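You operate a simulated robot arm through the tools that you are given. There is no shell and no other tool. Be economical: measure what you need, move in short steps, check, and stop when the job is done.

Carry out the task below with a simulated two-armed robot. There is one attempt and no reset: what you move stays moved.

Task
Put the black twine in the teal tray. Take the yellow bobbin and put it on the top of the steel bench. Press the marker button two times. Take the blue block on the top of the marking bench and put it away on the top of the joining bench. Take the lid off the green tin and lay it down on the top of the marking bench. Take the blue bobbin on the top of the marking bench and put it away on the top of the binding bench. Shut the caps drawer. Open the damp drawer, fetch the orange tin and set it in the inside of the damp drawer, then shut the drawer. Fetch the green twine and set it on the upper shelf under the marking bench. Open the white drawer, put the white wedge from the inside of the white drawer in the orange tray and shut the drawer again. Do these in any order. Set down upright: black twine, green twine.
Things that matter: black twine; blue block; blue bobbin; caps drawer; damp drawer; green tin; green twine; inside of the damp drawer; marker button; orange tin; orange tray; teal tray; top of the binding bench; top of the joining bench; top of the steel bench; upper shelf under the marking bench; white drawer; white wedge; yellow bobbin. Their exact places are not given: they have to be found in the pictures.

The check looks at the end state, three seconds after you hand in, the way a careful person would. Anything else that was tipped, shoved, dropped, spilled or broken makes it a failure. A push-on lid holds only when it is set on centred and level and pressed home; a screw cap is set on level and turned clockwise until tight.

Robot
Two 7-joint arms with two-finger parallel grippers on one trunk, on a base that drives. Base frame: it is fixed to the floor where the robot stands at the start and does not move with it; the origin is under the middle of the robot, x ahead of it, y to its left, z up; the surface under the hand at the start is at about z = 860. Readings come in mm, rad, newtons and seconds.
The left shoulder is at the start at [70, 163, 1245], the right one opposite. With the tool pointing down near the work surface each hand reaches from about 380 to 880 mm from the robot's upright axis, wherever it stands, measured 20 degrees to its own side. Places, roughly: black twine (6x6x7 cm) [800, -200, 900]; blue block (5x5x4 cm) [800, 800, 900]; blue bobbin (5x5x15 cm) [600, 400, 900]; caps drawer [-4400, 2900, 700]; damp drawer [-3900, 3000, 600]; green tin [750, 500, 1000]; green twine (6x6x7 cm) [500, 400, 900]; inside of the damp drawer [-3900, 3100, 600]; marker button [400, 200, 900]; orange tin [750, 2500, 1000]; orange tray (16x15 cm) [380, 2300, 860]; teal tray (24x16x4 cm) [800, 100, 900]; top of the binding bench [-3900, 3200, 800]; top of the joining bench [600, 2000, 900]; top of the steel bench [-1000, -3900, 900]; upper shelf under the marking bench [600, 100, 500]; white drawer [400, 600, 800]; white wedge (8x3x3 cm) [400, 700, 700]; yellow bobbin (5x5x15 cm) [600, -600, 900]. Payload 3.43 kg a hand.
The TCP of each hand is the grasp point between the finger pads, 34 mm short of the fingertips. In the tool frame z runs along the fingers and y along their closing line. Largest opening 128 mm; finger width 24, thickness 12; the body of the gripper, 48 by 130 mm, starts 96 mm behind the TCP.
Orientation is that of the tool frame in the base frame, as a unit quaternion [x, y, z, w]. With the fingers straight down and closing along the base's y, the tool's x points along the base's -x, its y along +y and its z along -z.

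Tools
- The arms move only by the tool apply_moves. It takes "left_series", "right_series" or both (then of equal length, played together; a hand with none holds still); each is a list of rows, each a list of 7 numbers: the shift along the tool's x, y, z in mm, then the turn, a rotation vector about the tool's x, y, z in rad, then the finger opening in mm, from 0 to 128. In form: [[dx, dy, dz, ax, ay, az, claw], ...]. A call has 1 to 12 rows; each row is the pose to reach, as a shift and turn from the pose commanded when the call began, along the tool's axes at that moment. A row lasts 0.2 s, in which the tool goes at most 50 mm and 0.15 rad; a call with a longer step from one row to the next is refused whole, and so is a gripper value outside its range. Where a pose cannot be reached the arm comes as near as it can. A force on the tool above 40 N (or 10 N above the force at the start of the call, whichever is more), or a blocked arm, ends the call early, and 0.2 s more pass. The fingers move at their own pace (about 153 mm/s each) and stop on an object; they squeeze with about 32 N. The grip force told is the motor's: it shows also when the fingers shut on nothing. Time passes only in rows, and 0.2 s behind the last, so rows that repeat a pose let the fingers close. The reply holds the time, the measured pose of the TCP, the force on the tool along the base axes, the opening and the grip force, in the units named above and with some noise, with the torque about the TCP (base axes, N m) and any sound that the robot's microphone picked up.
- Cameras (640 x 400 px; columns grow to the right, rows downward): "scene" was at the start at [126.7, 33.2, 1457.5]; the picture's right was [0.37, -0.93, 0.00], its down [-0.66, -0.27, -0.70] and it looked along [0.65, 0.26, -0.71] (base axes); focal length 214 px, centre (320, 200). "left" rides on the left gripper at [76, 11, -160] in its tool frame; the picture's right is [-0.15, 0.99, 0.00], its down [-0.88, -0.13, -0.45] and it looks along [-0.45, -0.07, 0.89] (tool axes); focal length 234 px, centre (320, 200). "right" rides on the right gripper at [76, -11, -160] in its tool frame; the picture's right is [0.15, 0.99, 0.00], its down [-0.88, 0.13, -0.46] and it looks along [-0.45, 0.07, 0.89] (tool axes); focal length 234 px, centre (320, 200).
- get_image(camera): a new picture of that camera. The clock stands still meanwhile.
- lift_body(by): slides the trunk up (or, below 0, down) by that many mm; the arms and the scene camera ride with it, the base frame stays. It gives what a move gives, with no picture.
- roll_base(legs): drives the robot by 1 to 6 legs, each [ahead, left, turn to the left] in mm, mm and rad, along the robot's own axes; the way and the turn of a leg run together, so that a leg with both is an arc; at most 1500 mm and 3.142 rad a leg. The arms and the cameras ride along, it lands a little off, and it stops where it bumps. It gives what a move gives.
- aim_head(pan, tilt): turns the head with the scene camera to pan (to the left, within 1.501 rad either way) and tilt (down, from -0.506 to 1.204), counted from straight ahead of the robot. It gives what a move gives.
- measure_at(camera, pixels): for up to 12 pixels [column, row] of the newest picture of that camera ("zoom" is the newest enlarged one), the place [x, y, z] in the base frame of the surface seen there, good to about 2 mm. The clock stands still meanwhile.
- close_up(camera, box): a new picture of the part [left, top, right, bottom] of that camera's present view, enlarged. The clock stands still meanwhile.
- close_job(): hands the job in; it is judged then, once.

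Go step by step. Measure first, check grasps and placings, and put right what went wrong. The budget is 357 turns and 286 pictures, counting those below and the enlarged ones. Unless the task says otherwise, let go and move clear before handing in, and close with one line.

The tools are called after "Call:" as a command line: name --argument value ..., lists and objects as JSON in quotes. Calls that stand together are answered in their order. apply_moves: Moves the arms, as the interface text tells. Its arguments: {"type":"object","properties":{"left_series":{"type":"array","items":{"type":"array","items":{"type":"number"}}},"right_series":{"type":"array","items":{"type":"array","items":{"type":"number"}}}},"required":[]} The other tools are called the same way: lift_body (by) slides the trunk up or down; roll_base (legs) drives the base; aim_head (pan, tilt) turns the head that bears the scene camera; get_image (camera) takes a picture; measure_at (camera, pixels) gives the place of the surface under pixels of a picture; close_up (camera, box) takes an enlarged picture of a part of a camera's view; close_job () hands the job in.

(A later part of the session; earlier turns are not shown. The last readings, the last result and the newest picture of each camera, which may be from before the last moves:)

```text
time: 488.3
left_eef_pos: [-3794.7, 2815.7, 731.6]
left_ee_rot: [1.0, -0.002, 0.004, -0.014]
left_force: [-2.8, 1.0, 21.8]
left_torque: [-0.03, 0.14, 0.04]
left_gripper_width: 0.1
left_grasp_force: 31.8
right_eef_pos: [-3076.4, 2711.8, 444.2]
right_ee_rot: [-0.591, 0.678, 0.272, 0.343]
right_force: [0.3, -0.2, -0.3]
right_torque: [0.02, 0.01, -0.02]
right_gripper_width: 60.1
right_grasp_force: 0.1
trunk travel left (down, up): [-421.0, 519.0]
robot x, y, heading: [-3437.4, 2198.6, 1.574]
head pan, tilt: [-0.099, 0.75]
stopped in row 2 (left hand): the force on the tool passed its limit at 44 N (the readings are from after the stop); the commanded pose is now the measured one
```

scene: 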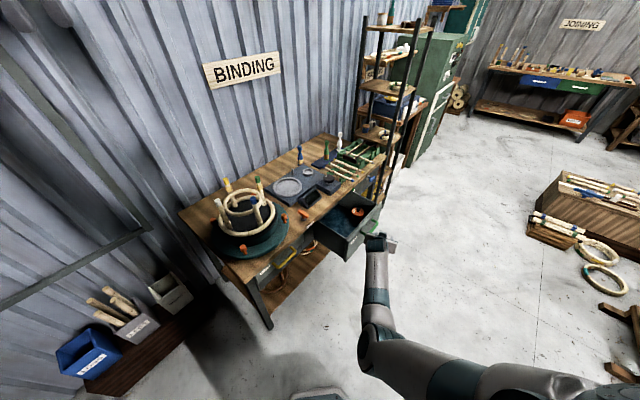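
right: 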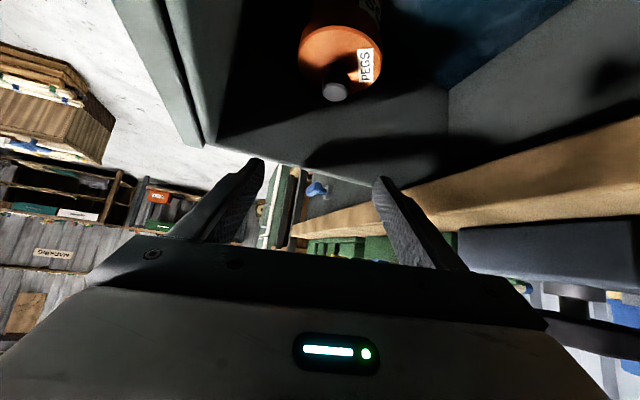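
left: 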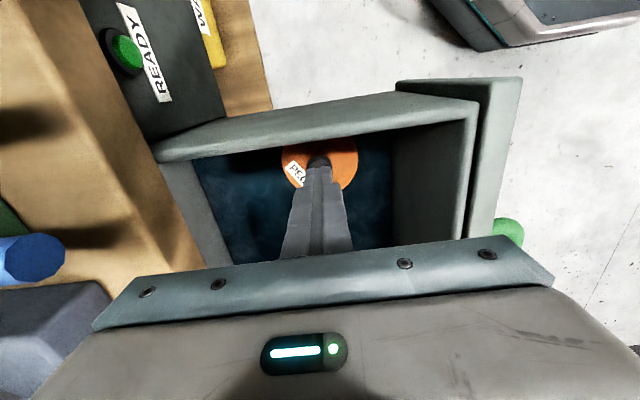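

The lid resisted 44 N without moving — it's home. Raise, back off, and set the closed fingers before the green handle.

Call:
apply_moves --left_series '[[0, 0, -40, 0, 0, 0, 0], [0, 0, -85, 0, 0, 0, 0], [0, 0, -125, 0, 0, 0, 0]]'

Call:
roll_base --legs '[[-235, 0, 0], [0, 117, 0]]'

Call:
get_image --camera "left"

```text
time: 489.1
left_eef_pos: [-3795.1, 2809.9, 852.6]
left_ee_rot: [1.0, -0.002, 0.003, -0.011]
left_force: [0.9, -0.7, 0.3]
left_torque: [0.0, -0.01, -0.02]
left_gripper_width: 0.2
left_grasp_force: 32.1
right_eef_pos: [-3077.4, 2712.1, 444.6]
right_ee_rot: [-0.59, 0.679, 0.271, 0.343]
right_force: [0.3, -0.9, 0.2]
right_torque: [0.02, 0.0, 0.02]
right_gripper_width: 60.0
right_grasp_force: 0.0
trunk travel left (down, up): [-421.0, 519.0]
robot x, y, heading: [-3440.4, 2198.4, 1.578]
head pan, tilt: [-0.099, 0.75]
```

```text
time: 491.7
left_eef_pos: [-3912.0, 2576.9, 851.4]
left_ee_rot: [1.0, -0.003, 0.003, -0.01]
left_force: [-0.6, -0.4, 0.1]
left_torque: [0.05, -0.04, 0.04]
left_gripper_width: 0.2
left_grasp_force: 31.8
right_eef_pos: [-3193.5, 2478.2, 443.3]
right_ee_rot: [-0.591, 0.678, 0.271, 0.343]
right_force: [0.0, -0.5, 0.2]
right_torque: [-0.01, -0.02, 0.0]
right_gripper_width: 59.8
right_grasp_force: 0.0
trunk travel left (down, up): [-421.0, 519.0]
robot x, y, heading: [-3556.4, 1961.7, 1.573]
head pan, tilt: [-0.099, 0.75]
```

```text
52 pictures are left
```

left: 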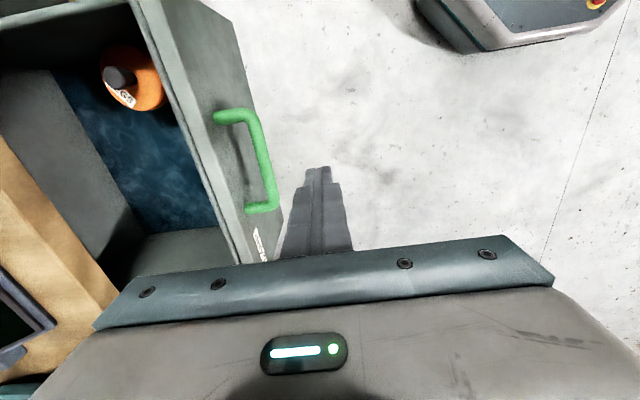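

Lower to handle height and push by driving ahead in short legs.

Call:
apply_moves --left_series '[[0, 0, 40, 0, 0, 0, 0], [0, 0, 75, 0, 0, 0, 0], [0, 0, 87, 0, 0, 0, 0]]'

Call:
roll_base --legs '[[80, 0, 0], [80, 0, 0], [80, 0, 0]]'

Call:
apply_moves --left_series '[[0, -8, 0, 0, 0, 0, 0], [0, -16, 0, 0, 0, 0, 0], [0, -23, 0, 0, 0, 0, 0], [0, -30, 0, 0, 0, 0, 0], [0, -36, 0, 0, 0, 0, 0], [0, -41, 0, 0, 0, 0, 0], [0, -46, 0, 0, 0, 0, 0]]'

Call:
get_image --camera "left"

```text
time: 492.5
left_eef_pos: [-3912.2, 2579.6, 764.3]
left_ee_rot: [1.0, -0.002, 0.003, -0.01]
left_force: [0.1, -0.1, 0.0]
left_torque: [0.0, 0.0, 0.0]
left_gripper_width: 0.0
left_grasp_force: 31.8
right_eef_pos: [-3192.1, 2476.8, 443.3]
right_ee_rot: [-0.59, 0.679, 0.271, 0.343]
right_force: [-0.2, 0.8, 0.1]
right_torque: [-0.02, 0.01, -0.01]
right_gripper_width: 60.3
right_grasp_force: 0.0
trunk travel left (down, up): [-421.0, 519.0]
robot x, y, heading: [-3554.3, 1963.6, 1.574]
head pan, tilt: [-0.099, 0.75]
```

```text
time: 494.2
left_eef_pos: [-3911.7, 2734.3, 772.0]
left_ee_rot: [1.0, -0.002, 0.002, -0.017]
left_force: [0.9, 2.6, 6.2]
left_torque: [0.12, 0.05, -0.06]
left_gripper_width: 0.0
left_grasp_force: 32.0
right_eef_pos: [-3193.1, 2629.7, 443.5]
right_ee_rot: [-0.591, 0.678, 0.272, 0.343]
right_force: [-0.2, 0.6, 0.4]
right_torque: [0.02, -0.03, -0.03]
right_gripper_width: 59.8
right_grasp_force: 0.0
trunk travel left (down, up): [-421.0, 519.0]
robot x, y, heading: [-3551.7, 2115.3, 1.572]
head pan, tilt: [-0.099, 0.75]
stopped in leg 2: the force on the tool passed its limit at 42 N (the readings are from after the stop); the commanded pose is now the measured one
```

```text
time: 495.8
left_eef_pos: [-3911.6, 2779.8, 772.7]
left_ee_rot: [1.0, -0.001, 0.003, -0.015]
left_force: [-0.7, -0.1, 0.9]
left_torque: [-0.02, 0.04, 0.03]
left_gripper_width: 0.1
left_grasp_force: 32.2
right_eef_pos: [-3192.7, 2629.5, 444.8]
right_ee_rot: [-0.591, 0.678, 0.271, 0.343]
right_force: [-0.2, 0.2, 0.0]
right_torque: [-0.01, 0.01, -0.03]
right_gripper_width: 59.9
right_grasp_force: 0.0
trunk travel left (down, up): [-421.0, 519.0]
robot x, y, heading: [-3552.8, 2113.7, 1.576]
head pan, tilt: [-0.099, 0.75]
```

```text
51 pictures are left
```

left: 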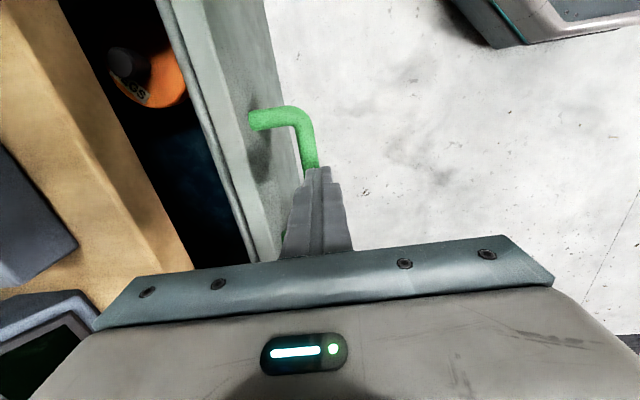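

The finger rode up to z 772. Measure bar vs finger before pushing on.

Call:
measure_at --camera "left" --pixels '[[303, 135], [297, 130], [310, 150], [270, 118], [200, 60], [125, 62], [165, 75]]'

Call:
close_up --camera "left" --box '[230, 80, 390, 240]'

```text
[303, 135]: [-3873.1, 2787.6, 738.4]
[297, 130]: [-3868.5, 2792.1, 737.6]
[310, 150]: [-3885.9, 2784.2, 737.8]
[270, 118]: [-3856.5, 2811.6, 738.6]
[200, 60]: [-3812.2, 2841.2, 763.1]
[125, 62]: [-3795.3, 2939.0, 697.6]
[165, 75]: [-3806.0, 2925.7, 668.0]
```

```text
2.50 times, centred on (310, 160) of left
```

zoom: 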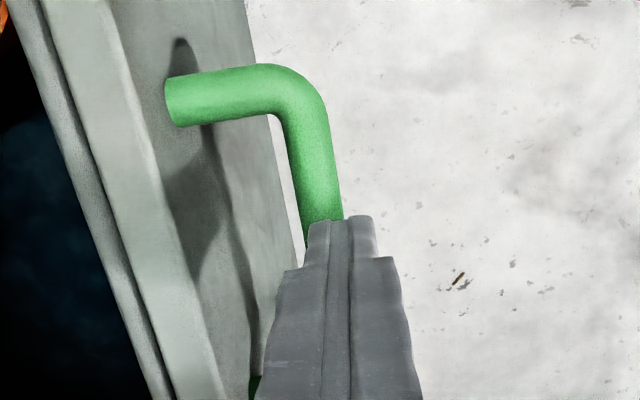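

The fingers are resting on top of the bar. Move back 40 mm, go 16 mm lower, and push again.

Call:
apply_moves --left_series '[[0, 0, -6, 0, 0, 0, 0], [0, 40, -6, 0, 0, 0, 0], [0, 45, 20, 0, 0, 0, 0], [0, 20, 20, 0, 0, 0, 0], [0, 5, 20, 0, 0, 0, 0], [0, -5, 20, 0, 0, 0, 0], [0, -15, 20, 0, 0, 0, 0], [0, -25, 20, 0, 0, 0, 0], [0, -35, 20, 0, 0, 0, 0]]'

Call:
get_image --camera "left"

```text
time: 497.8
left_eef_pos: [-3911.1, 2817.4, 753.5]
left_ee_rot: [1.0, -0.002, 0.002, -0.015]
left_force: [0.6, -1.0, 0.1]
left_torque: [-0.01, 0.03, -0.01]
left_gripper_width: 0.0
left_grasp_force: 31.7
right_eef_pos: [-3193.9, 2630.6, 443.4]
right_ee_rot: [-0.591, 0.678, 0.271, 0.343]
right_force: [-0.4, -0.4, 0.6]
right_torque: [0.01, -0.01, -0.01]
right_gripper_width: 60.0
right_grasp_force: 0.1
trunk travel left (down, up): [-421.0, 519.0]
robot x, y, heading: [-3555.1, 2113.6, 1.575]
head pan, tilt: [-0.099, 0.75]
```

```text
49 pictures are left
```

left: 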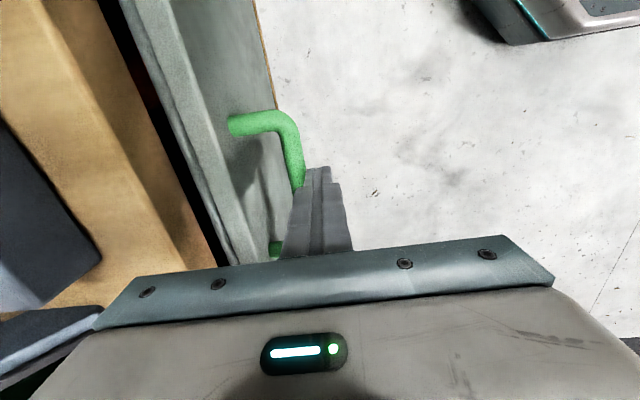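

Pushing properly now. Continue with the arm until it stops.

Call:
apply_moves --left_series '[[0, -10, 0, 0, 0, 0, 0], [0, -20, 0, 0, 0, 0, 0], [0, -28, 0, 0, 0, 0, 0], [0, -35, 0, 0, 0, 0, 0], [0, -41, 0, 0, 0, 0, 0], [0, -46, 0, 0, 0, 0, 0], [0, -51, 0, 0, 0, 0, 0]]'

Call:
get_image --camera "left"

```text
time: 499.4
left_eef_pos: [-3914.8, 2856.6, 756.9]
left_ee_rot: [1.0, -0.002, 0.003, -0.017]
left_force: [0.5, 0.0, -1.4]
left_torque: [0.02, -0.01, 0.0]
left_gripper_width: 0.0
left_grasp_force: 32.5
left hand out of reach, approached as far as the arm can: row 6, 7
right_eef_pos: [-3194.3, 2630.2, 442.5]
right_ee_rot: [-0.591, 0.678, 0.271, 0.343]
right_force: [-0.1, 0.4, 0.4]
right_torque: [-0.02, -0.03, -0.01]
right_gripper_width: 60.0
right_grasp_force: 0.0
trunk travel left (down, up): [-421.0, 519.0]
robot x, y, heading: [-3555.3, 2116.3, 1.572]
head pan, tilt: [-0.099, 0.75]
```

```text
48 pictures are left
```

left: 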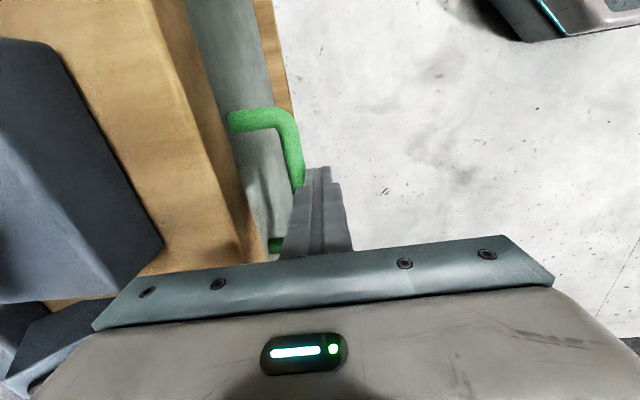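

Arm at its reach; finish with a small base move.

Call:
roll_base --legs '[[20, 0, 0]]'

Call:
measure_at --camera "left" --pixels '[[290, 140], [296, 150], [230, 90], [215, 60]]'

```text
time: 500.3
left_eef_pos: [-3914.0, 2858.7, 756.6]
left_ee_rot: [1.0, -0.001, 0.004, -0.006]
left_force: [2.2, -11.9, 9.8]
left_torque: [-0.21, 0.07, 0.12]
left_gripper_width: 0.4
left_grasp_force: 32.0
right_eef_pos: [-3194.6, 2640.2, 444.3]
right_ee_rot: [-0.592, 0.677, 0.272, 0.342]
right_force: [0.0, -0.3, 0.1]
right_torque: [0.0, -0.02, 0.04]
right_gripper_width: 60.0
right_grasp_force: 0.2
trunk travel left (down, up): [-421.0, 519.0]
robot x, y, heading: [-3555.2, 2124.7, 1.576]
head pan, tilt: [-0.099, 0.75]
stopped in leg 1: the force on the tool passed its limit at 61 N (the readings are from after the stop); the commanded pose is now the measured one
```

```text
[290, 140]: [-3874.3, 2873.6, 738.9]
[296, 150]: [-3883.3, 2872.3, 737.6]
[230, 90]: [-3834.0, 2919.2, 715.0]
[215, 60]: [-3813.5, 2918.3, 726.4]
```

The damp drawer is shut (face 2920, as at first). Retreat the left hand and take a look at the bench.

Call:
apply_moves --left_series '[[0, 40, 0, 0, 0, 0, 0], [0, 70, -20, 0, 0, 0, 20], [0, 70, -65, 0, 0, 0, 40], [0, 70, -110, 0, 0, 0, 60], [0, 70, -155, 0, 0, 0, 60], [0, 70, -200, 0, 0, 0, 60]]'

Call:
roll_base --legs '[[-250, 0, 0]]'

Call:
aim_head --pan 0.2 --tilt 0.35

Call:
get_image --camera "scene"

```text
time: 501.7
left_eef_pos: [-3915.5, 2788.7, 953.6]
left_ee_rot: [1.0, 0.0, 0.004, -0.006]
left_force: [0.0, -0.3, -0.1]
left_torque: [-0.01, 0.02, 0.0]
left_gripper_width: 59.9
left_grasp_force: 0.1
right_eef_pos: [-3193.5, 2641.3, 442.9]
right_ee_rot: [-0.591, 0.678, 0.271, 0.343]
right_force: [0.2, 0.6, 0.0]
right_torque: [-0.02, -0.04, -0.01]
right_gripper_width: 60.1
right_grasp_force: 0.0
trunk travel left (down, up): [-421.0, 519.0]
robot x, y, heading: [-3557.1, 2126.1, 1.578]
head pan, tilt: [-0.099, 0.75]
```

```text
time: 503.5
left_eef_pos: [-3915.0, 2539.0, 953.2]
left_ee_rot: [1.0, 0.0, 0.004, -0.006]
left_force: [0.5, 0.2, 0.5]
left_torque: [0.03, -0.01, 0.0]
left_gripper_width: 60.0
left_grasp_force: 0.1
right_eef_pos: [-3194.2, 2392.3, 444.8]
right_ee_rot: [-0.591, 0.678, 0.271, 0.343]
right_force: [-1.1, -0.1, -0.3]
right_torque: [-0.04, -0.02, 0.02]
right_gripper_width: 59.9
right_grasp_force: 0.0
trunk travel left (down, up): [-421.0, 519.0]
robot x, y, heading: [-3554.6, 1878.4, 1.58]
head pan, tilt: [-0.099, 0.75]
```

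```text
time: 504.4
left_eef_pos: [-3915.0, 2539.4, 952.1]
left_ee_rot: [1.0, 0.0, 0.003, -0.006]
left_force: [0.4, 0.8, 0.1]
left_torque: [-0.02, 0.03, 0.01]
left_gripper_width: 60.0
left_grasp_force: 0.0
right_eef_pos: [-3193.9, 2392.3, 443.0]
right_ee_rot: [-0.592, 0.677, 0.271, 0.342]
right_force: [0.4, -0.2, 0.2]
right_torque: [0.01, 0.02, -0.02]
right_gripper_width: 59.9
right_grasp_force: 0.0
trunk travel left (down, up): [-421.0, 519.0]
robot x, y, heading: [-3556.6, 1879.6, 1.573]
head pan, tilt: [0.201, 0.351]
```

```text
47 pictures are left
```

scene: 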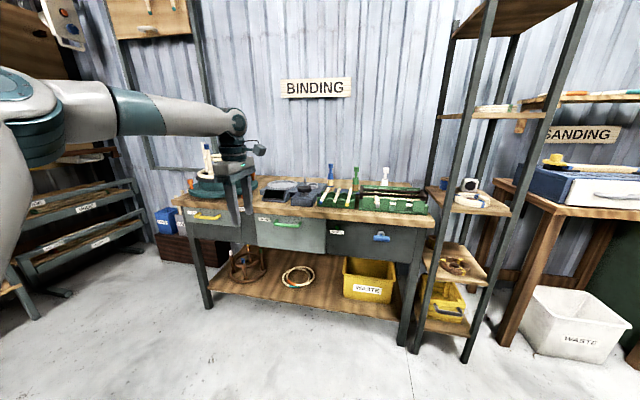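

All right there. Now for the yellow bobbin: raise the right hand, turn the left hand's yaw back, and travel.

Call:
apply_moves --right_series '[[-33, -2, -26, 0, 0, 0, 60], [-66, -3, -52, 0, 0, 0, 60], [-99, -5, -78, 0, 0, 0, 60], [-132, -6, -104, 0, 0, 0, 60], [-165, -8, -130, 0, 0, 0, 60], [-198, -10, -156, 0, 0, 0, 60], [-231, -11, -182, 0, 0, 0, 60], [-264, -13, -208, 0, 0, 0, 60], [-297, -14, -234, 0, 0, 0, 60], [-330, -16, -260, 0, 0, 0, 60], [-346, -17, -272, 0, 0, 0, 60], [-346, -17, -272, 0, 0, 0, 60]]' --left_series '[[0, 0, -10, 0, 0, 0.14, 90], [0, 0, -20, 0, 0, 0.28, 90], [0, 0, -30, 0, 0, 0.42, 90], [0, 0, -40, 0, 0, 0.56, 90], [0, 0, -50, 0, 0, 0.7, 90], [0, 0, -60, 0, 0, 0.84, 90], [0, 0, -70, 0, 0, 0.98, 90], [0, 0, -80, 0, 0, 1.12, 90], [0, 0, -90, 0, 0, 1.26, 90], [0, 0, -100, 0, 0, 1.4, 90], [0, 0, -100, 0, 0, 1.54, 90], [0, 0, -100, 0, 0, 1.571, 90]]'

Call:
lift_body --by 250

Call:
roll_base --legs '[[150, 0, 0], [0, 0, -0.8], [0, 0, -0.773], [1300, 0, 0], [1300, 0, 0]]'

```text
time: 506.9
left_eef_pos: [-3917.1, 2538.3, 1052.7]
left_ee_rot: [-0.706, 0.708, 0.002, 0.008]
left_force: [-0.2, -0.1, 0.7]
left_torque: [-0.03, 0.0, 0.0]
left_gripper_width: 90.0
left_grasp_force: 0.0
right_eef_pos: [-3187.4, 2412.8, 890.6]
right_ee_rot: [-0.593, 0.678, 0.271, 0.341]
right_force: [-0.2, -0.2, 0.3]
right_torque: [0.02, 0.05, 0.01]
right_gripper_width: 60.2
right_grasp_force: 0.2
right hand out of reach, approached as far as the arm can: row 6, 7, 8, 9, 10, 11, 12
trunk travel left (down, up): [-421.0, 519.0]
robot x, y, heading: [-3559.4, 1877.6, 1.577]
head pan, tilt: [0.201, 0.351]
```

```text
time: 509.5
left_eef_pos: [-3915.8, 2538.6, 1301.9]
left_ee_rot: [-0.706, 0.708, 0.001, 0.007]
left_force: [0.2, 0.4, 0.3]
left_torque: [-0.01, 0.01, 0.0]
left_gripper_width: 89.9
left_grasp_force: 0.1
right_eef_pos: [-3187.2, 2413.7, 1140.6]
right_ee_rot: [-0.592, 0.677, 0.272, 0.342]
right_force: [0.5, -0.8, 0.2]
right_torque: [-0.01, -0.02, 0.02]
right_gripper_width: 60.3
right_grasp_force: 0.1
trunk travel left (down, up): [-671.0, 269.0]
robot x, y, heading: [-3553.8, 1877.9, 1.582]
head pan, tilt: [0.201, 0.351]
```

```text
time: 520.4
left_eef_pos: [-1662.7, 2382.7, 1303.3]
left_ee_rot: [0.005, 1.0, -0.003, 0.006]
left_force: [-1.2, -0.3, -0.6]
left_torque: [0.0, 0.06, 0.01]
left_gripper_width: 90.2
left_grasp_force: 0.0
right_eef_pos: [-1795.9, 1655.2, 1139.4]
right_ee_rot: [0.065, 0.898, -0.053, 0.433]
right_force: [0.0, 0.2, -0.6]
right_torque: [0.01, 0.02, -0.01]
right_gripper_width: 59.9
right_grasp_force: 0.2
trunk travel left (down, up): [-671.0, 269.0]
robot x, y, heading: [-2330.3, 2027.5, -0.005]
head pan, tilt: [0.201, 0.351]
stopped in leg 4: the robot was blocked; the commanded pose is now the measured one
```

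The base was blocked, probably grazing the island. Look toward the right.

Call:
aim_head --pan -0.6 --tilt 0.7

Call:
get_image --camera "scene"

```text
time: 521.6
left_eef_pos: [-1664.4, 2383.8, 1303.6]
left_ee_rot: [0.006, 1.0, -0.004, 0.006]
left_force: [0.0, -0.6, 0.2]
left_torque: [-0.04, 0.02, 0.01]
left_gripper_width: 90.0
left_grasp_force: 0.1
right_eef_pos: [-1797.9, 1654.0, 1139.5]
right_ee_rot: [0.065, 0.898, -0.052, 0.433]
right_force: [0.0, 0.7, 1.0]
right_torque: [0.01, -0.02, -0.02]
right_gripper_width: 59.9
right_grasp_force: 0.0
trunk travel left (down, up): [-671.0, 269.0]
robot x, y, heading: [-2327.4, 2030.5, -0.005]
head pan, tilt: [-0.6, 0.7]
```

```text
46 pictures are left
```

scene: 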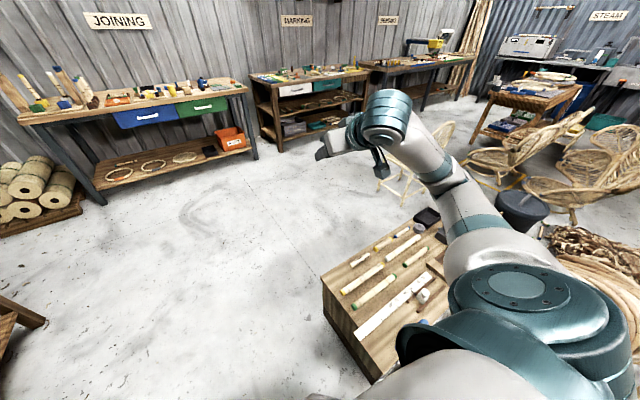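

It just touched the island's corner; items are undisturbed. Shift left 170 mm and continue.

Call:
roll_base --legs '[[0, 170, 0], [1300, 0, 0]]'

Call:
roll_base --legs '[[0, 0, -1.0], [800, 0, 0]]'

Call:
aim_head --pan 0.0 --tilt 0.4

Call:
get_image --camera "scene"

```text
time: 529.1
left_eef_pos: [-365.0, 2548.7, 1303.9]
left_ee_rot: [0.005, 1.0, -0.004, 0.007]
left_force: [0.0, -0.5, -1.0]
left_torque: [0.05, 0.02, -0.01]
left_gripper_width: 89.9
left_grasp_force: 0.1
right_eef_pos: [-498.5, 1818.7, 1140.4]
right_ee_rot: [0.064, 0.897, -0.052, 0.434]
right_force: [0.1, 0.4, -0.3]
right_torque: [-0.01, -0.01, 0.01]
right_gripper_width: 60.0
right_grasp_force: 0.0
trunk travel left (down, up): [-671.0, 269.0]
robot x, y, heading: [-1033.7, 2189.1, -0.004]
head pan, tilt: [-0.6, 0.7]
```

```text
time: 536.0
left_eef_pos: [56.7, 1149.6, 1302.6]
left_ee_rot: [0.485, 0.875, -0.006, 0.003]
left_force: [0.1, 0.2, 0.2]
left_torque: [0.01, 0.01, 0.01]
left_gripper_width: 90.1
left_grasp_force: 0.0
right_eef_pos: [-627.8, 868.1, 1140.5]
right_ee_rot: [0.487, 0.756, -0.253, 0.355]
right_force: [0.2, -0.6, -0.4]
right_torque: [0.02, -0.05, -0.03]
right_gripper_width: 59.8
right_grasp_force: 0.0
trunk travel left (down, up): [-671.0, 269.0]
robot x, y, heading: [-599.9, 1517.6, -1.006]
head pan, tilt: [-0.6, 0.7]
```

```text
time: 537.0
left_eef_pos: [57.6, 1149.7, 1303.4]
left_ee_rot: [0.485, 0.875, -0.007, 0.004]
left_force: [-0.5, 0.7, 1.0]
left_torque: [0.01, -0.01, -0.01]
left_gripper_width: 89.9
left_grasp_force: 0.0
right_eef_pos: [-628.4, 869.0, 1141.5]
right_ee_rot: [0.488, 0.756, -0.255, 0.355]
right_force: [0.2, 0.0, 0.3]
right_torque: [0.01, 0.0, 0.01]
right_gripper_width: 60.1
right_grasp_force: 0.1
trunk travel left (down, up): [-671.0, 269.0]
robot x, y, heading: [-604.4, 1519.8, -1.002]
head pan, tilt: [0.0, 0.4]
```

```text
45 pictures are left
```

scene: 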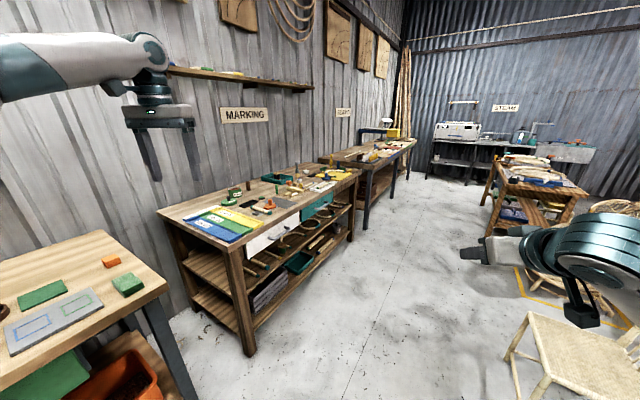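

Call:
measure_at --camera "scene" --pixels '[[510, 360], [530, 315], [525, 270], [600, 275], [495, 225], [345, 190], [350, 175]]'

Call:
close_up --camera "scene" --box '[250, 150, 370, 225]'

```text
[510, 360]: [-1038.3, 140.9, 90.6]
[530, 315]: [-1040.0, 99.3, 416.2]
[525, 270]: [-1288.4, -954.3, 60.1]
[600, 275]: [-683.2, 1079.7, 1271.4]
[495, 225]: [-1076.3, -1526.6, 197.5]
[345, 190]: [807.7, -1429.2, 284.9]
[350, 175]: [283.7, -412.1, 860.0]
```

```text
5.33 times, centred on (310, 188) of scene
```

zoom: 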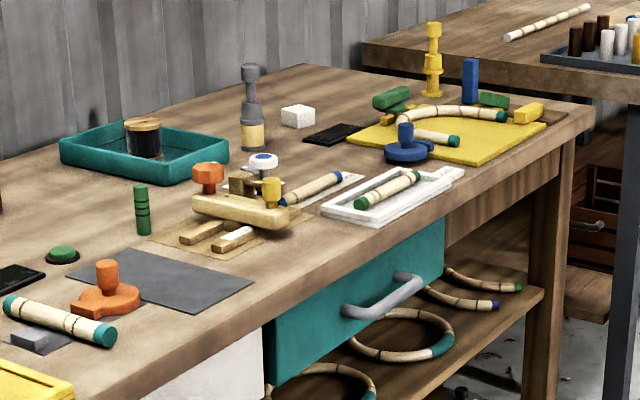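

The chair is at x≈-1040, clear. Turn to heading 0, strafe right to y≈-840.

Call:
roll_base --legs '[[0, 0, 1.002], [0, -1200, 0], [0, -1160, 0], [300, 0, 0]]'

Call:
aim_head --pan 0.35 --tilt 0.6

Call:
get_image --camera "scene"

Call:
close_up --camera "scene" --box '[240, 120, 400, 220]'

```text
time: 552.7
left_eef_pos: [372.5, -464.2, 1304.5]
left_ee_rot: [0.001, 1.0, -0.004, 0.007]
left_force: [-0.1, -0.3, 0.5]
left_torque: [0.02, 0.01, 0.03]
left_gripper_width: 90.0
left_grasp_force: 0.0
right_eef_pos: [247.1, -1194.3, 1141.1]
right_ee_rot: [0.06, 0.897, -0.05, 0.434]
right_force: [0.7, 0.3, -1.1]
right_torque: [0.01, 0.01, -0.01]
right_gripper_width: 60.2
right_grasp_force: 0.1
trunk travel left (down, up): [-671.0, 269.0]
robot x, y, heading: [-288.0, -825.3, 0.003]
head pan, tilt: [0.0, 0.4]
```

```text
time: 553.5
left_eef_pos: [372.8, -464.3, 1303.6]
left_ee_rot: [0.002, 1.0, -0.004, 0.007]
left_force: [-0.2, 0.2, -0.1]
left_torque: [0.02, 0.02, 0.01]
left_gripper_width: 89.8
left_grasp_force: 0.0
right_eef_pos: [247.8, -1193.5, 1141.0]
right_ee_rot: [0.061, 0.898, -0.05, 0.433]
right_force: [0.5, -0.2, -0.5]
right_torque: [0.02, 0.01, -0.01]
right_gripper_width: 59.7
right_grasp_force: 0.0
trunk travel left (down, up): [-671.0, 269.0]
robot x, y, heading: [-287.0, -823.3, 0.004]
head pan, tilt: [0.351, 0.6]
```

```text
43 pictures are left
```

scene: 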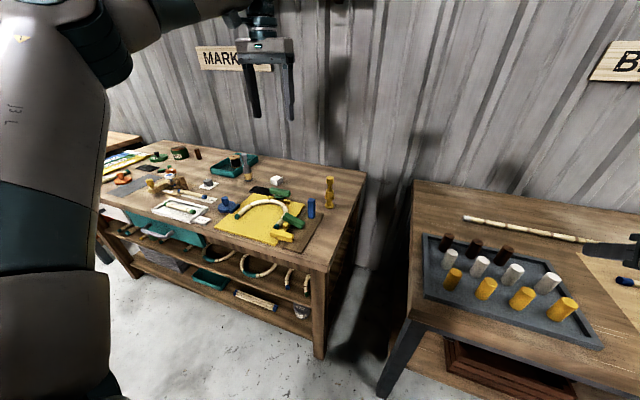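

```text
4.00 times, centred on (320, 170) of scene
```

zoom: 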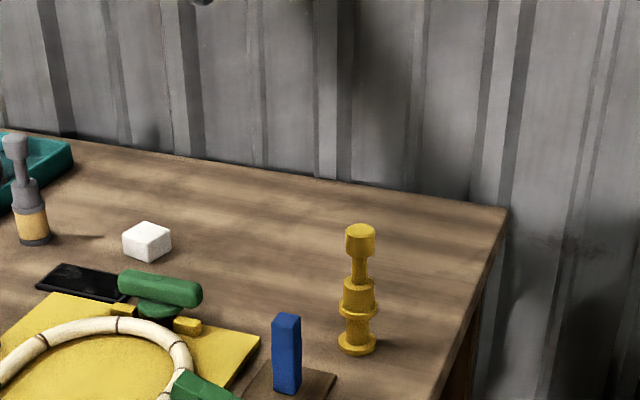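

The green and yellow posts beside the blue one look lying down. Enlarge that corner.

Call:
close_up --camera "scene" --box '[250, 180, 350, 260]'

Call:
measure_at --camera "zoom" --pixels '[[395, 150], [395, 230], [215, 285], [300, 310], [180, 360], [270, 380], [520, 80], [510, 190], [340, 250], [440, 240], [250, 295], [400, 270]]'

```text
5.00 times, centred on (300, 220) of scene
```

zoom: 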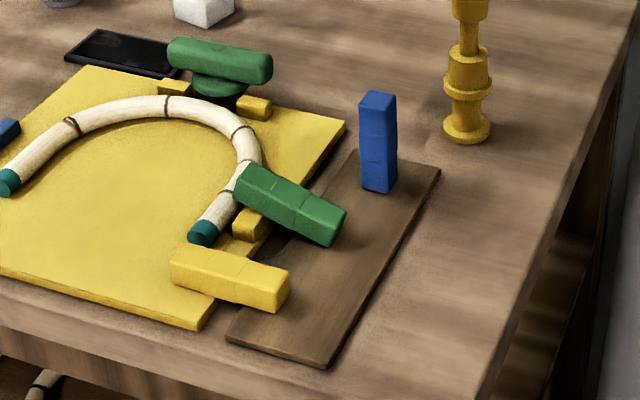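

```text
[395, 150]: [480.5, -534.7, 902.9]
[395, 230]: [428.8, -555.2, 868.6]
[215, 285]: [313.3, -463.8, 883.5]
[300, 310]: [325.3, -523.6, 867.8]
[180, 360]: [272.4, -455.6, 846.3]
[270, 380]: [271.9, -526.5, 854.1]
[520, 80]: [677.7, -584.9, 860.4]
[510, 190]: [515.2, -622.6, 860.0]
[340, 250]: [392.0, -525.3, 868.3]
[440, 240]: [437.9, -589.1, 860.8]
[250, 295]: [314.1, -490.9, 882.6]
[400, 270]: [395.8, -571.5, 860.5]
```

My elbow knocked the green and yellow posts over earlier (they stood beside the blue one). I'll stand them up again. The left hand is above them; look from it.

Call:
apply_moves --left_series '[[0, -10, 45, 0, 0, 0, 90], [0, -20, 90, 0, 0, 0, 90], [0, -30, 135, 0, 0, 0, 90], [0, -40, 180, 0, 0, 0, 90]]'

Call:
get_image --camera "left"

Call:
close_up --camera "left" --box '[200, 20, 440, 190]'

```text
time: 554.5
left_eef_pos: [374.1, -505.0, 1122.3]
left_ee_rot: [0.001, 1.0, -0.005, 0.006]
left_force: [-0.8, 0.4, -0.4]
left_torque: [0.02, 0.01, -0.03]
left_gripper_width: 90.1
left_grasp_force: 0.0
right_eef_pos: [248.9, -1193.5, 1139.5]
right_ee_rot: [0.061, 0.898, -0.051, 0.433]
right_force: [0.4, -0.1, -0.3]
right_torque: [0.02, -0.01, -0.02]
right_gripper_width: 60.1
right_grasp_force: 0.1
trunk travel left (down, up): [-671.0, 269.0]
robot x, y, heading: [-286.1, -825.2, 0.005]
head pan, tilt: [0.351, 0.6]
```

```text
40 pictures are left
```

left: 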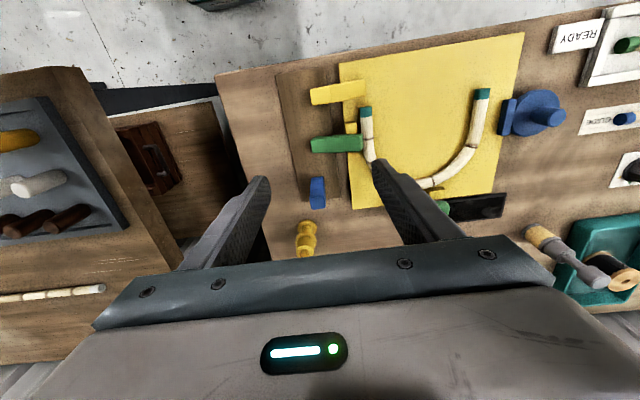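

```text
2.35 times, centred on (320, 105) of left
```

zoom: 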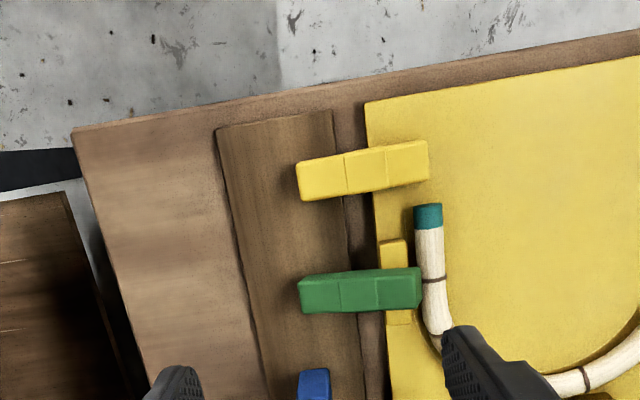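

Both lie along y with their -y ends on the board. Measure them, the blue post, and the arch.

Call:
measure_at --camera "zoom" --pixels '[[300, 182], [300, 165], [302, 198], [425, 160], [425, 145], [428, 178], [302, 296], [302, 282], [418, 290], [418, 272], [418, 305], [360, 290]]'

Call:
measure_at --camera "left" --pixels '[[317, 182], [311, 200], [325, 190], [366, 112], [482, 95], [308, 240], [300, 225], [313, 235], [305, 250], [360, 150], [420, 183], [290, 120]]'

```text
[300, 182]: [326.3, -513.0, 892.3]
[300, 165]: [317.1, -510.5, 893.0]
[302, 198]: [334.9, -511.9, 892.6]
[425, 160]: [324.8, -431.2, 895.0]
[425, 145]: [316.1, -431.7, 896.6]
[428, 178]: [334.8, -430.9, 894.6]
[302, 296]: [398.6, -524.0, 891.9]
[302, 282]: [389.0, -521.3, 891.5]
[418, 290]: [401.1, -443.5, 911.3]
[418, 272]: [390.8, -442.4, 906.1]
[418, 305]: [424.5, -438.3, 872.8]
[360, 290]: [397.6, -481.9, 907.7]
```

```text
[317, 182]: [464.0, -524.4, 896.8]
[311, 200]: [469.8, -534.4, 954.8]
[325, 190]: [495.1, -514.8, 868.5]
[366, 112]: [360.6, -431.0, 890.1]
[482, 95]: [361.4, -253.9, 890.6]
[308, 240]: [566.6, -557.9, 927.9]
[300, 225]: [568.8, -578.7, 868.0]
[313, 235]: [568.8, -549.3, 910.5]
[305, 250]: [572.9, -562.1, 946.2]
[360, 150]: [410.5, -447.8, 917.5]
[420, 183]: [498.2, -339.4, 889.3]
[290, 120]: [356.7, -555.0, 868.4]
```

Plan: grip each lying post with fingers closing along x, tilted 45° one way, then swing 90° about x so it stands. First yaw the left hand -90° and test the tilt in free air.

Call:
apply_moves --left_series '[[0, 0, 0, 0, 0, -0.14, 60], [0, 0, 0, 0, 0, -0.28, 60], [0, 0, 0, 0, 0, -0.42, 60], [0, 0, 0, 0, 0, -0.56, 60], [0, 0, 0, 0, 0, -0.7, 60], [0, 0, 0, 0, 0, -0.84, 60], [0, 0, 0, 0, 0, -0.98, 60], [0, 0, 0, 0, 0, -1.12, 60], [0, 0, 0, 0, 0, -1.26, 60], [0, 0, 0, 0, 0, -1.4, 60], [0, 0, 0, 0, 0, -1.54, 60], [0, 0, 0, 0, 0, -1.575, 60]]'

Call:
apply_moves --left_series '[[0, 0, 0, 0, 0.14, 0, 60], [0, 0, 0, 0, 0.28, 0, 60], [0, 0, 0, 0, 0.42, 0, 60], [0, 0, 0, 0, 0.56, 0, 60], [0, 0, 0, 0, 0.7, 0, 60], [0, 0, 0, 0, 0.785, 0, 60]]'

Call:
apply_moves --left_series '[[0, 0, 0, 0, -0.14, 0, 60], [0, 0, 0, 0, -0.28, 0, 60], [0, 0, 0, 0, -0.42, 0, 60], [0, 0, 0, 0, -0.56, 0, 60], [0, 0, 0, 0, -0.7, 0, 60], [0, 0, 0, 0, -0.84, 0, 60], [0, 0, 0, 0, -0.98, 0, 60], [0, 0, 0, 0, -1.12, 0, 60], [0, 0, 0, 0, -1.26, 0, 60], [0, 0, 0, 0, -1.4, 0, 60], [0, 0, 0, 0, -1.54, 0, 60], [0, 0, 0, 0, -1.571, 0, 60]]'

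```text
time: 557.1
left_eef_pos: [375.8, -504.5, 1124.4]
left_ee_rot: [0.708, -0.707, 0.007, -0.003]
left_force: [-0.4, 0.5, 1.0]
left_torque: [0.01, -0.03, 0.02]
left_gripper_width: 59.9
left_grasp_force: 0.0
right_eef_pos: [246.3, -1193.2, 1141.7]
right_ee_rot: [0.061, 0.897, -0.05, 0.434]
right_force: [0.2, -1.1, -0.6]
right_torque: [0.0, 0.0, 0.0]
right_gripper_width: 60.1
right_grasp_force: 0.1
trunk travel left (down, up): [-671.0, 269.0]
robot x, y, heading: [-288.4, -825.9, 0.008]
head pan, tilt: [0.351, 0.6]
```

```text
time: 558.5
left_eef_pos: [374.7, -504.0, 1123.1]
left_ee_rot: [-0.651, 0.653, -0.278, -0.269]
left_force: [0.3, 0.1, 0.4]
left_torque: [-0.02, 0.0, 0.01]
left_gripper_width: 60.0
left_grasp_force: 0.0
right_eef_pos: [247.4, -1192.9, 1140.8]
right_ee_rot: [0.061, 0.897, -0.051, 0.434]
right_force: [-0.8, 0.6, -0.2]
right_torque: [-0.01, -0.03, -0.02]
right_gripper_width: 59.9
right_grasp_force: 0.0
trunk travel left (down, up): [-671.0, 269.0]
robot x, y, heading: [-286.5, -828.2, 0.008]
head pan, tilt: [0.351, 0.6]
```

```text
time: 561.1
left_eef_pos: [344.7, -461.5, 1122.1]
left_ee_rot: [0.657, -0.652, -0.263, -0.273]
left_force: [0.6, 1.1, -0.4]
left_torque: [-0.01, -0.01, 0.03]
left_gripper_width: 60.2
left_grasp_force: 0.1
left hand out of reach, approached as far as the arm can: row 10, 11, 12
right_eef_pos: [247.6, -1193.4, 1140.3]
right_ee_rot: [0.061, 0.898, -0.05, 0.434]
right_force: [0.4, -0.5, -0.3]
right_torque: [0.0, 0.05, 0.03]
right_gripper_width: 59.9
right_grasp_force: 0.0
trunk travel left (down, up): [-671.0, 269.0]
robot x, y, heading: [-290.1, -826.8, 0.006]
head pan, tilt: [0.351, 0.6]
```

Both tilts work. Swing back to the first tilt, shift the base 60 mm right and lower the trunk 120 mm for reach.

Call:
apply_moves --left_series '[[0, 0, 0, 0, 0.14, 0, 50], [0, 0, 0, 0, 0.28, 0, 50], [0, 0, 0, 0, 0.42, 0, 50], [0, 0, 0, 0, 0.56, 0, 50], [0, 0, 0, 0, 0.7, 0, 50], [0, 0, 0, 0, 0.84, 0, 50], [0, 0, 0, 0, 0.98, 0, 50], [0, 0, 0, 0, 1.12, 0, 50], [0, 0, 0, 0, 1.26, 0, 50], [0, 0, 0, 0, 1.4, 0, 50], [0, 0, 0, 0, 1.54, 0, 50], [0, 0, 0, 0, 1.571, 0, 50]]'

Call:
roll_base --legs '[[0, -65, 0]]'

Call:
lift_body --by -120

Call:
get_image --camera "left"

```text
time: 563.7
left_eef_pos: [344.6, -462.1, 1121.8]
left_ee_rot: [-0.651, 0.654, -0.277, -0.269]
left_force: [-1.3, -0.1, 0.4]
left_torque: [0.01, 0.02, 0.01]
left_gripper_width: 49.8
left_grasp_force: 0.0
right_eef_pos: [246.9, -1194.2, 1140.4]
right_ee_rot: [0.061, 0.898, -0.051, 0.433]
right_force: [-0.2, -0.3, -0.6]
right_torque: [-0.01, -0.03, -0.05]
right_gripper_width: 59.9
right_grasp_force: 0.0
trunk travel left (down, up): [-671.0, 269.0]
robot x, y, heading: [-287.9, -826.2, 0.004]
head pan, tilt: [0.351, 0.6]
```

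```text
time: 564.7
left_eef_pos: [344.4, -524.1, 1121.7]
left_ee_rot: [-0.652, 0.653, -0.277, -0.268]
left_force: [0.2, -0.9, 0.6]
left_torque: [0.01, 0.0, 0.03]
left_gripper_width: 49.8
left_grasp_force: 0.2
right_eef_pos: [248.4, -1256.3, 1141.0]
right_ee_rot: [0.059, 0.898, -0.05, 0.433]
right_force: [0.5, 0.1, 0.2]
right_torque: [0.02, 0.0, -0.01]
right_gripper_width: 60.0
right_grasp_force: 0.0
trunk travel left (down, up): [-671.0, 269.0]
robot x, y, heading: [-289.1, -889.1, 0.004]
head pan, tilt: [0.351, 0.6]
```

```text
time: 566.2
left_eef_pos: [344.5, -524.8, 1002.8]
left_ee_rot: [-0.652, 0.652, -0.278, -0.269]
left_force: [-0.5, -0.3, 1.0]
left_torque: [-0.03, -0.02, -0.01]
left_gripper_width: 49.8
left_grasp_force: 0.0
right_eef_pos: [246.6, -1256.3, 1021.6]
right_ee_rot: [0.059, 0.898, -0.05, 0.434]
right_force: [-0.4, -0.2, -0.4]
right_torque: [0.01, 0.0, 0.0]
right_gripper_width: 59.8
right_grasp_force: 0.0
trunk travel left (down, up): [-551.0, 389.0]
robot x, y, heading: [-287.2, -891.7, 0.009]
head pan, tilt: [0.351, 0.6]
```

```text
38 pictures are left
```

left: 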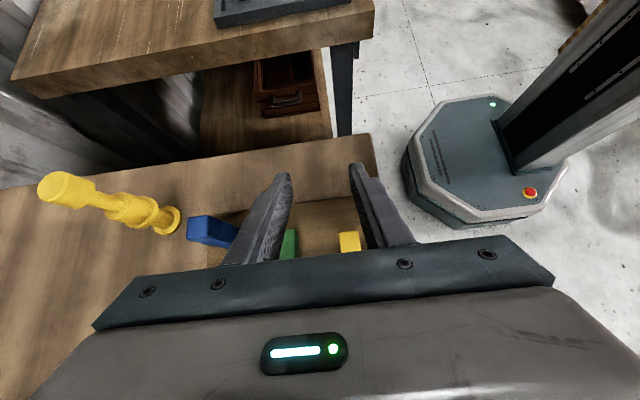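

Approach the yellow post: TCP to (326,-444,902) with the tips beside it.

Call:
apply_moves --left_series '[[0, 19.3, 0, 0, 0, 0, 50], [-35, 19.3, 3, 0, 0, 0, 50], [-70, 19.3, 7, 0, 0, 0, 50], [-105, 19.3, 10, 0, 0, 0, 50], [-120, 19.3, 12, 0, 0, 0, 50], [-128, 19.3, 12.7, 0, 0, 0, 50]]'

Call:
get_image --camera "left"

Call:
close_up --camera "scene" --box '[220, 160, 380, 280]'

```text
time: 567.6
left_eef_pos: [327.7, -445.3, 902.7]
left_ee_rot: [-0.652, 0.653, -0.278, -0.268]
left_force: [-0.1, -1.5, 4.2]
left_torque: [-0.13, 0.11, 0.03]
left_gripper_width: 50.0
left_grasp_force: 0.0
right_eef_pos: [246.2, -1257.7, 1020.0]
right_ee_rot: [0.059, 0.898, -0.049, 0.434]
right_force: [0.9, 0.5, 0.3]
right_torque: [-0.03, -0.04, -0.02]
right_gripper_width: 60.1
right_grasp_force: 0.0
trunk travel left (down, up): [-551.0, 389.0]
robot x, y, heading: [-288.1, -892.9, 0.007]
head pan, tilt: [0.351, 0.6]
```

```text
37 pictures are left
```

left: 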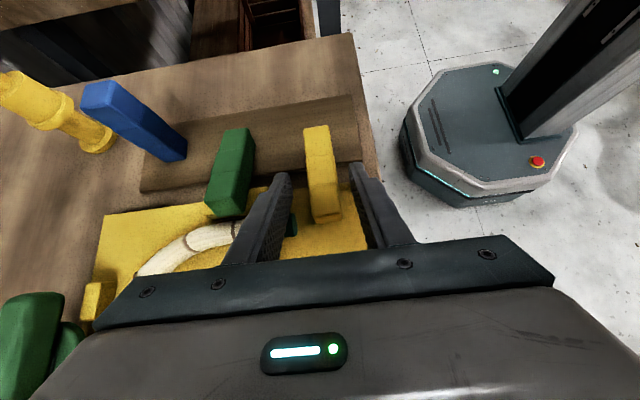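

```text
3.33 times, centred on (300, 220) of scene
```

zoom: 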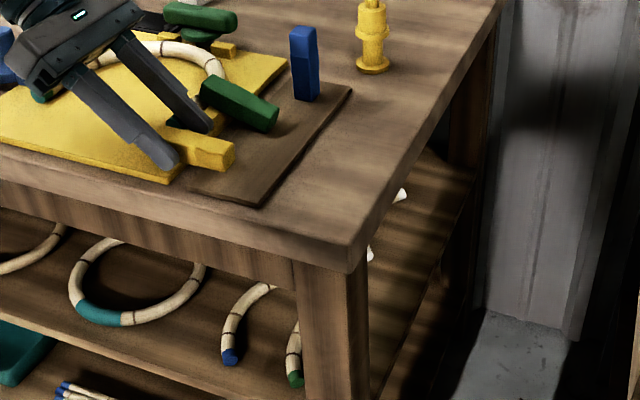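

The post is between the fingertips. Close, lift 70 mm.

Call:
apply_moves --left_series '[[1, 0, -1, 0, 0, 0, 30], [1, 0, -1, 0, 0, 0, 15], [1, 0, -1, 0, 0, 0, 10], [1, 0, -1, 0, 0, 0, 10]]'

Call:
apply_moves --left_series '[[25, 0, -25, 0, 0, 0, 10], [55, 0, -55, 0, 0, 0, 10], [80, 0, -80, 0, 0, 0, 10]]'

Call:
get_image --camera "left"

```text
time: 568.6
left_eef_pos: [325.9, -444.0, 902.8]
left_ee_rot: [-0.652, 0.652, -0.279, -0.267]
left_force: [1.0, 0.4, -0.3]
left_torque: [-0.01, 0.0, 0.02]
left_gripper_width: 23.0
left_grasp_force: 31.5
right_eef_pos: [248.0, -1256.0, 1021.7]
right_ee_rot: [0.06, 0.898, -0.05, 0.434]
right_force: [-0.2, -0.2, -0.1]
right_torque: [0.0, -0.01, -0.01]
right_gripper_width: 60.0
right_grasp_force: 0.1
trunk travel left (down, up): [-551.0, 389.0]
robot x, y, heading: [-287.4, -889.1, 0.009]
head pan, tilt: [0.351, 0.6]
```

```text
time: 569.4
left_eef_pos: [323.9, -444.2, 1016.3]
left_ee_rot: [-0.652, 0.653, -0.277, -0.268]
left_force: [0.5, 0.3, -0.6]
left_torque: [0.06, 0.01, 0.04]
left_gripper_width: 22.9
left_grasp_force: 32.0
right_eef_pos: [249.2, -1258.1, 1020.2]
right_ee_rot: [0.06, 0.898, -0.05, 0.433]
right_force: [-0.1, -0.7, -0.3]
right_torque: [0.02, -0.03, -0.01]
right_gripper_width: 59.9
right_grasp_force: 0.1
trunk travel left (down, up): [-551.0, 389.0]
robot x, y, heading: [-288.3, -891.0, 0.011]
head pan, tilt: [0.351, 0.6]
```

```text
35 pictures are left
```

left: 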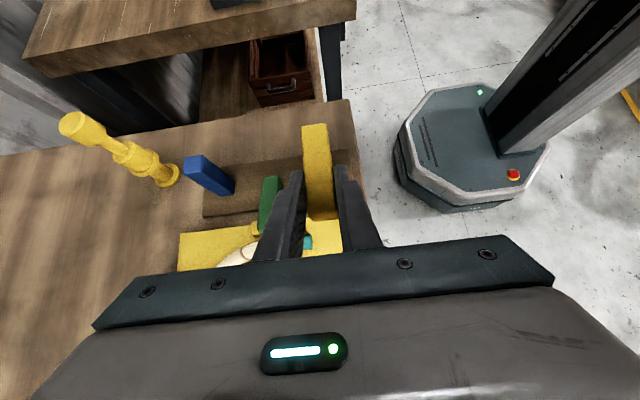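

Post held. Swing it upright (1.571 rad about the closing axis) while moving to y≈-556.

Call:
apply_moves --left_series '[[6, 0, 7, 0, -0.131, 0, 10], [13, 0, 13, 0, -0.262, 0, 10], [20, 0, 20, 0, -0.393, 0, 10], [26, 0, 27, 0, -0.524, 0, 10], [33, 0, 33, 0, -0.655, 0, 10], [39, 0, 40, 0, -0.785, 0, 10], [46, 0, 47, 0, -0.916, 0, 10], [52, 0, 53, 0, -1.047, 0, 10], [59, 0, 60, 0, -1.178, 0, 10], [65, 0, 67, 0, -1.309, 0, 10], [72, 0, 73, 0, -1.44, 0, 10], [78, 0, 80, 0, -1.571, 0, 10]]'

Call:
get_image --camera "left"

Call:
close_up --camera "scene" --box '[220, 130, 380, 250]'

```text
time: 572.0
left_eef_pos: [316.1, -537.8, 1012.9]
left_ee_rot: [0.658, -0.651, -0.263, -0.273]
left_force: [-0.2, 0.0, -1.0]
left_torque: [-0.03, -0.03, -0.04]
left_gripper_width: 23.1
left_grasp_force: 32.4
left hand out of reach, approached as far as the arm can: row 12
right_eef_pos: [247.6, -1255.4, 1021.0]
right_ee_rot: [0.059, 0.898, -0.05, 0.434]
right_force: [-0.3, 0.2, 0.6]
right_torque: [0.01, 0.03, 0.01]
right_gripper_width: 60.1
right_grasp_force: 0.2
trunk travel left (down, up): [-551.0, 389.0]
robot x, y, heading: [-285.7, -893.4, 0.005]
head pan, tilt: [0.351, 0.6]
```

```text
34 pictures are left
```

left: 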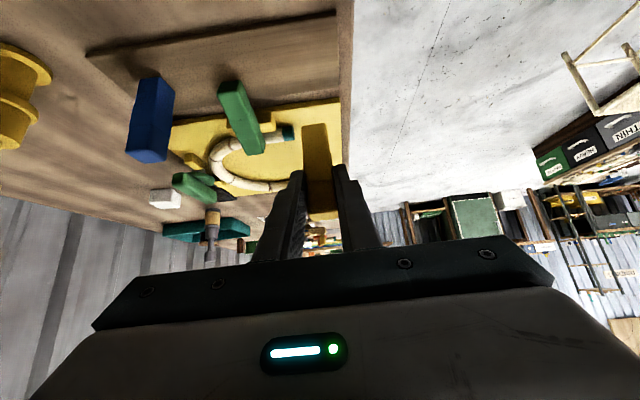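

```text
3.33 times, centred on (300, 190) of scene
```

zoom: 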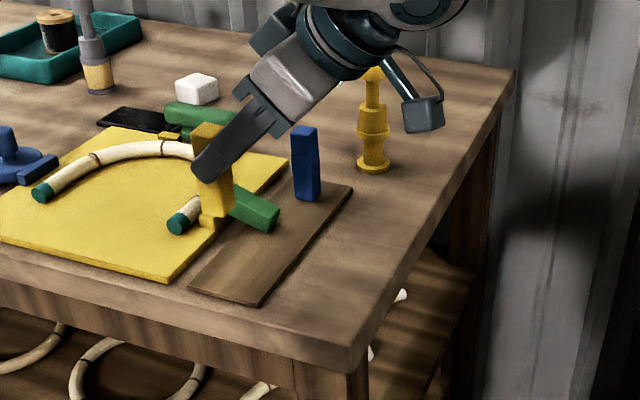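

Upright. Measure the post's bottom and top to place it precisely.

Call:
measure_at --camera "zoom" --pixels '[[205, 132], [215, 130], [222, 195], [218, 212], [210, 200], [230, 205], [308, 150], [310, 190], [240, 260], [290, 190]]'

```text
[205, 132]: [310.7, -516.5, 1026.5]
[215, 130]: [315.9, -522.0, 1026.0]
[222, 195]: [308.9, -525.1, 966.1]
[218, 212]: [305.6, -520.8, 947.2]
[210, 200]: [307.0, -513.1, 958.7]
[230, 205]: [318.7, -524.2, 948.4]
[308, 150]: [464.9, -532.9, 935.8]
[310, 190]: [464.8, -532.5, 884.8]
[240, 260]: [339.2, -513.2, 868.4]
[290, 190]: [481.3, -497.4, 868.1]
```

Post bottom z≈943. Move the base to place it at (326,-537), then lower by trunk 70 mm.

Call:
roll_base --legs '[[9, -18, 0]]'

Call:
lift_body --by -70

Call:
close_up --camera "scene" --box '[200, 130, 360, 250]'

```text
time: 572.8
left_eef_pos: [324.4, -553.7, 1012.0]
left_ee_rot: [0.658, -0.651, -0.262, -0.272]
left_force: [-1.2, 0.0, -1.1]
left_torque: [-0.02, 0.0, 0.0]
left_gripper_width: 22.6
left_grasp_force: 32.4
right_eef_pos: [257.4, -1272.5, 1020.8]
right_ee_rot: [0.06, 0.898, -0.051, 0.434]
right_force: [0.2, 0.1, 0.7]
right_torque: [0.03, -0.03, 0.02]
right_gripper_width: 60.0
right_grasp_force: 0.0
trunk travel left (down, up): [-551.0, 389.0]
robot x, y, heading: [-281.5, -904.5, 0.004]
head pan, tilt: [0.351, 0.6]
```

```text
time: 573.9
left_eef_pos: [324.5, -554.7, 942.1]
left_ee_rot: [0.658, -0.652, -0.262, -0.272]
left_force: [-0.7, -1.0, -0.8]
left_torque: [0.0, -0.02, -0.01]
left_gripper_width: 22.7
left_grasp_force: 32.0
right_eef_pos: [256.2, -1274.2, 950.4]
right_ee_rot: [0.06, 0.898, -0.051, 0.434]
right_force: [0.7, -0.1, 0.3]
right_torque: [0.0, -0.03, 0.01]
right_gripper_width: 60.2
right_grasp_force: 0.0
trunk travel left (down, up): [-481.0, 459.0]
robot x, y, heading: [-280.4, -905.3, 0.009]
head pan, tilt: [0.351, 0.6]
```

```text
3.33 times, centred on (280, 190) of scene
```

zoom: 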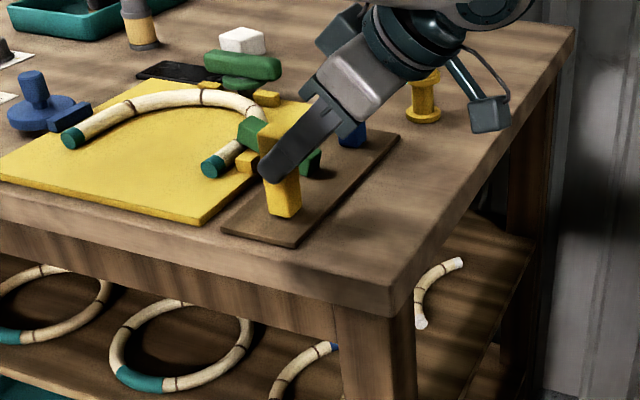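

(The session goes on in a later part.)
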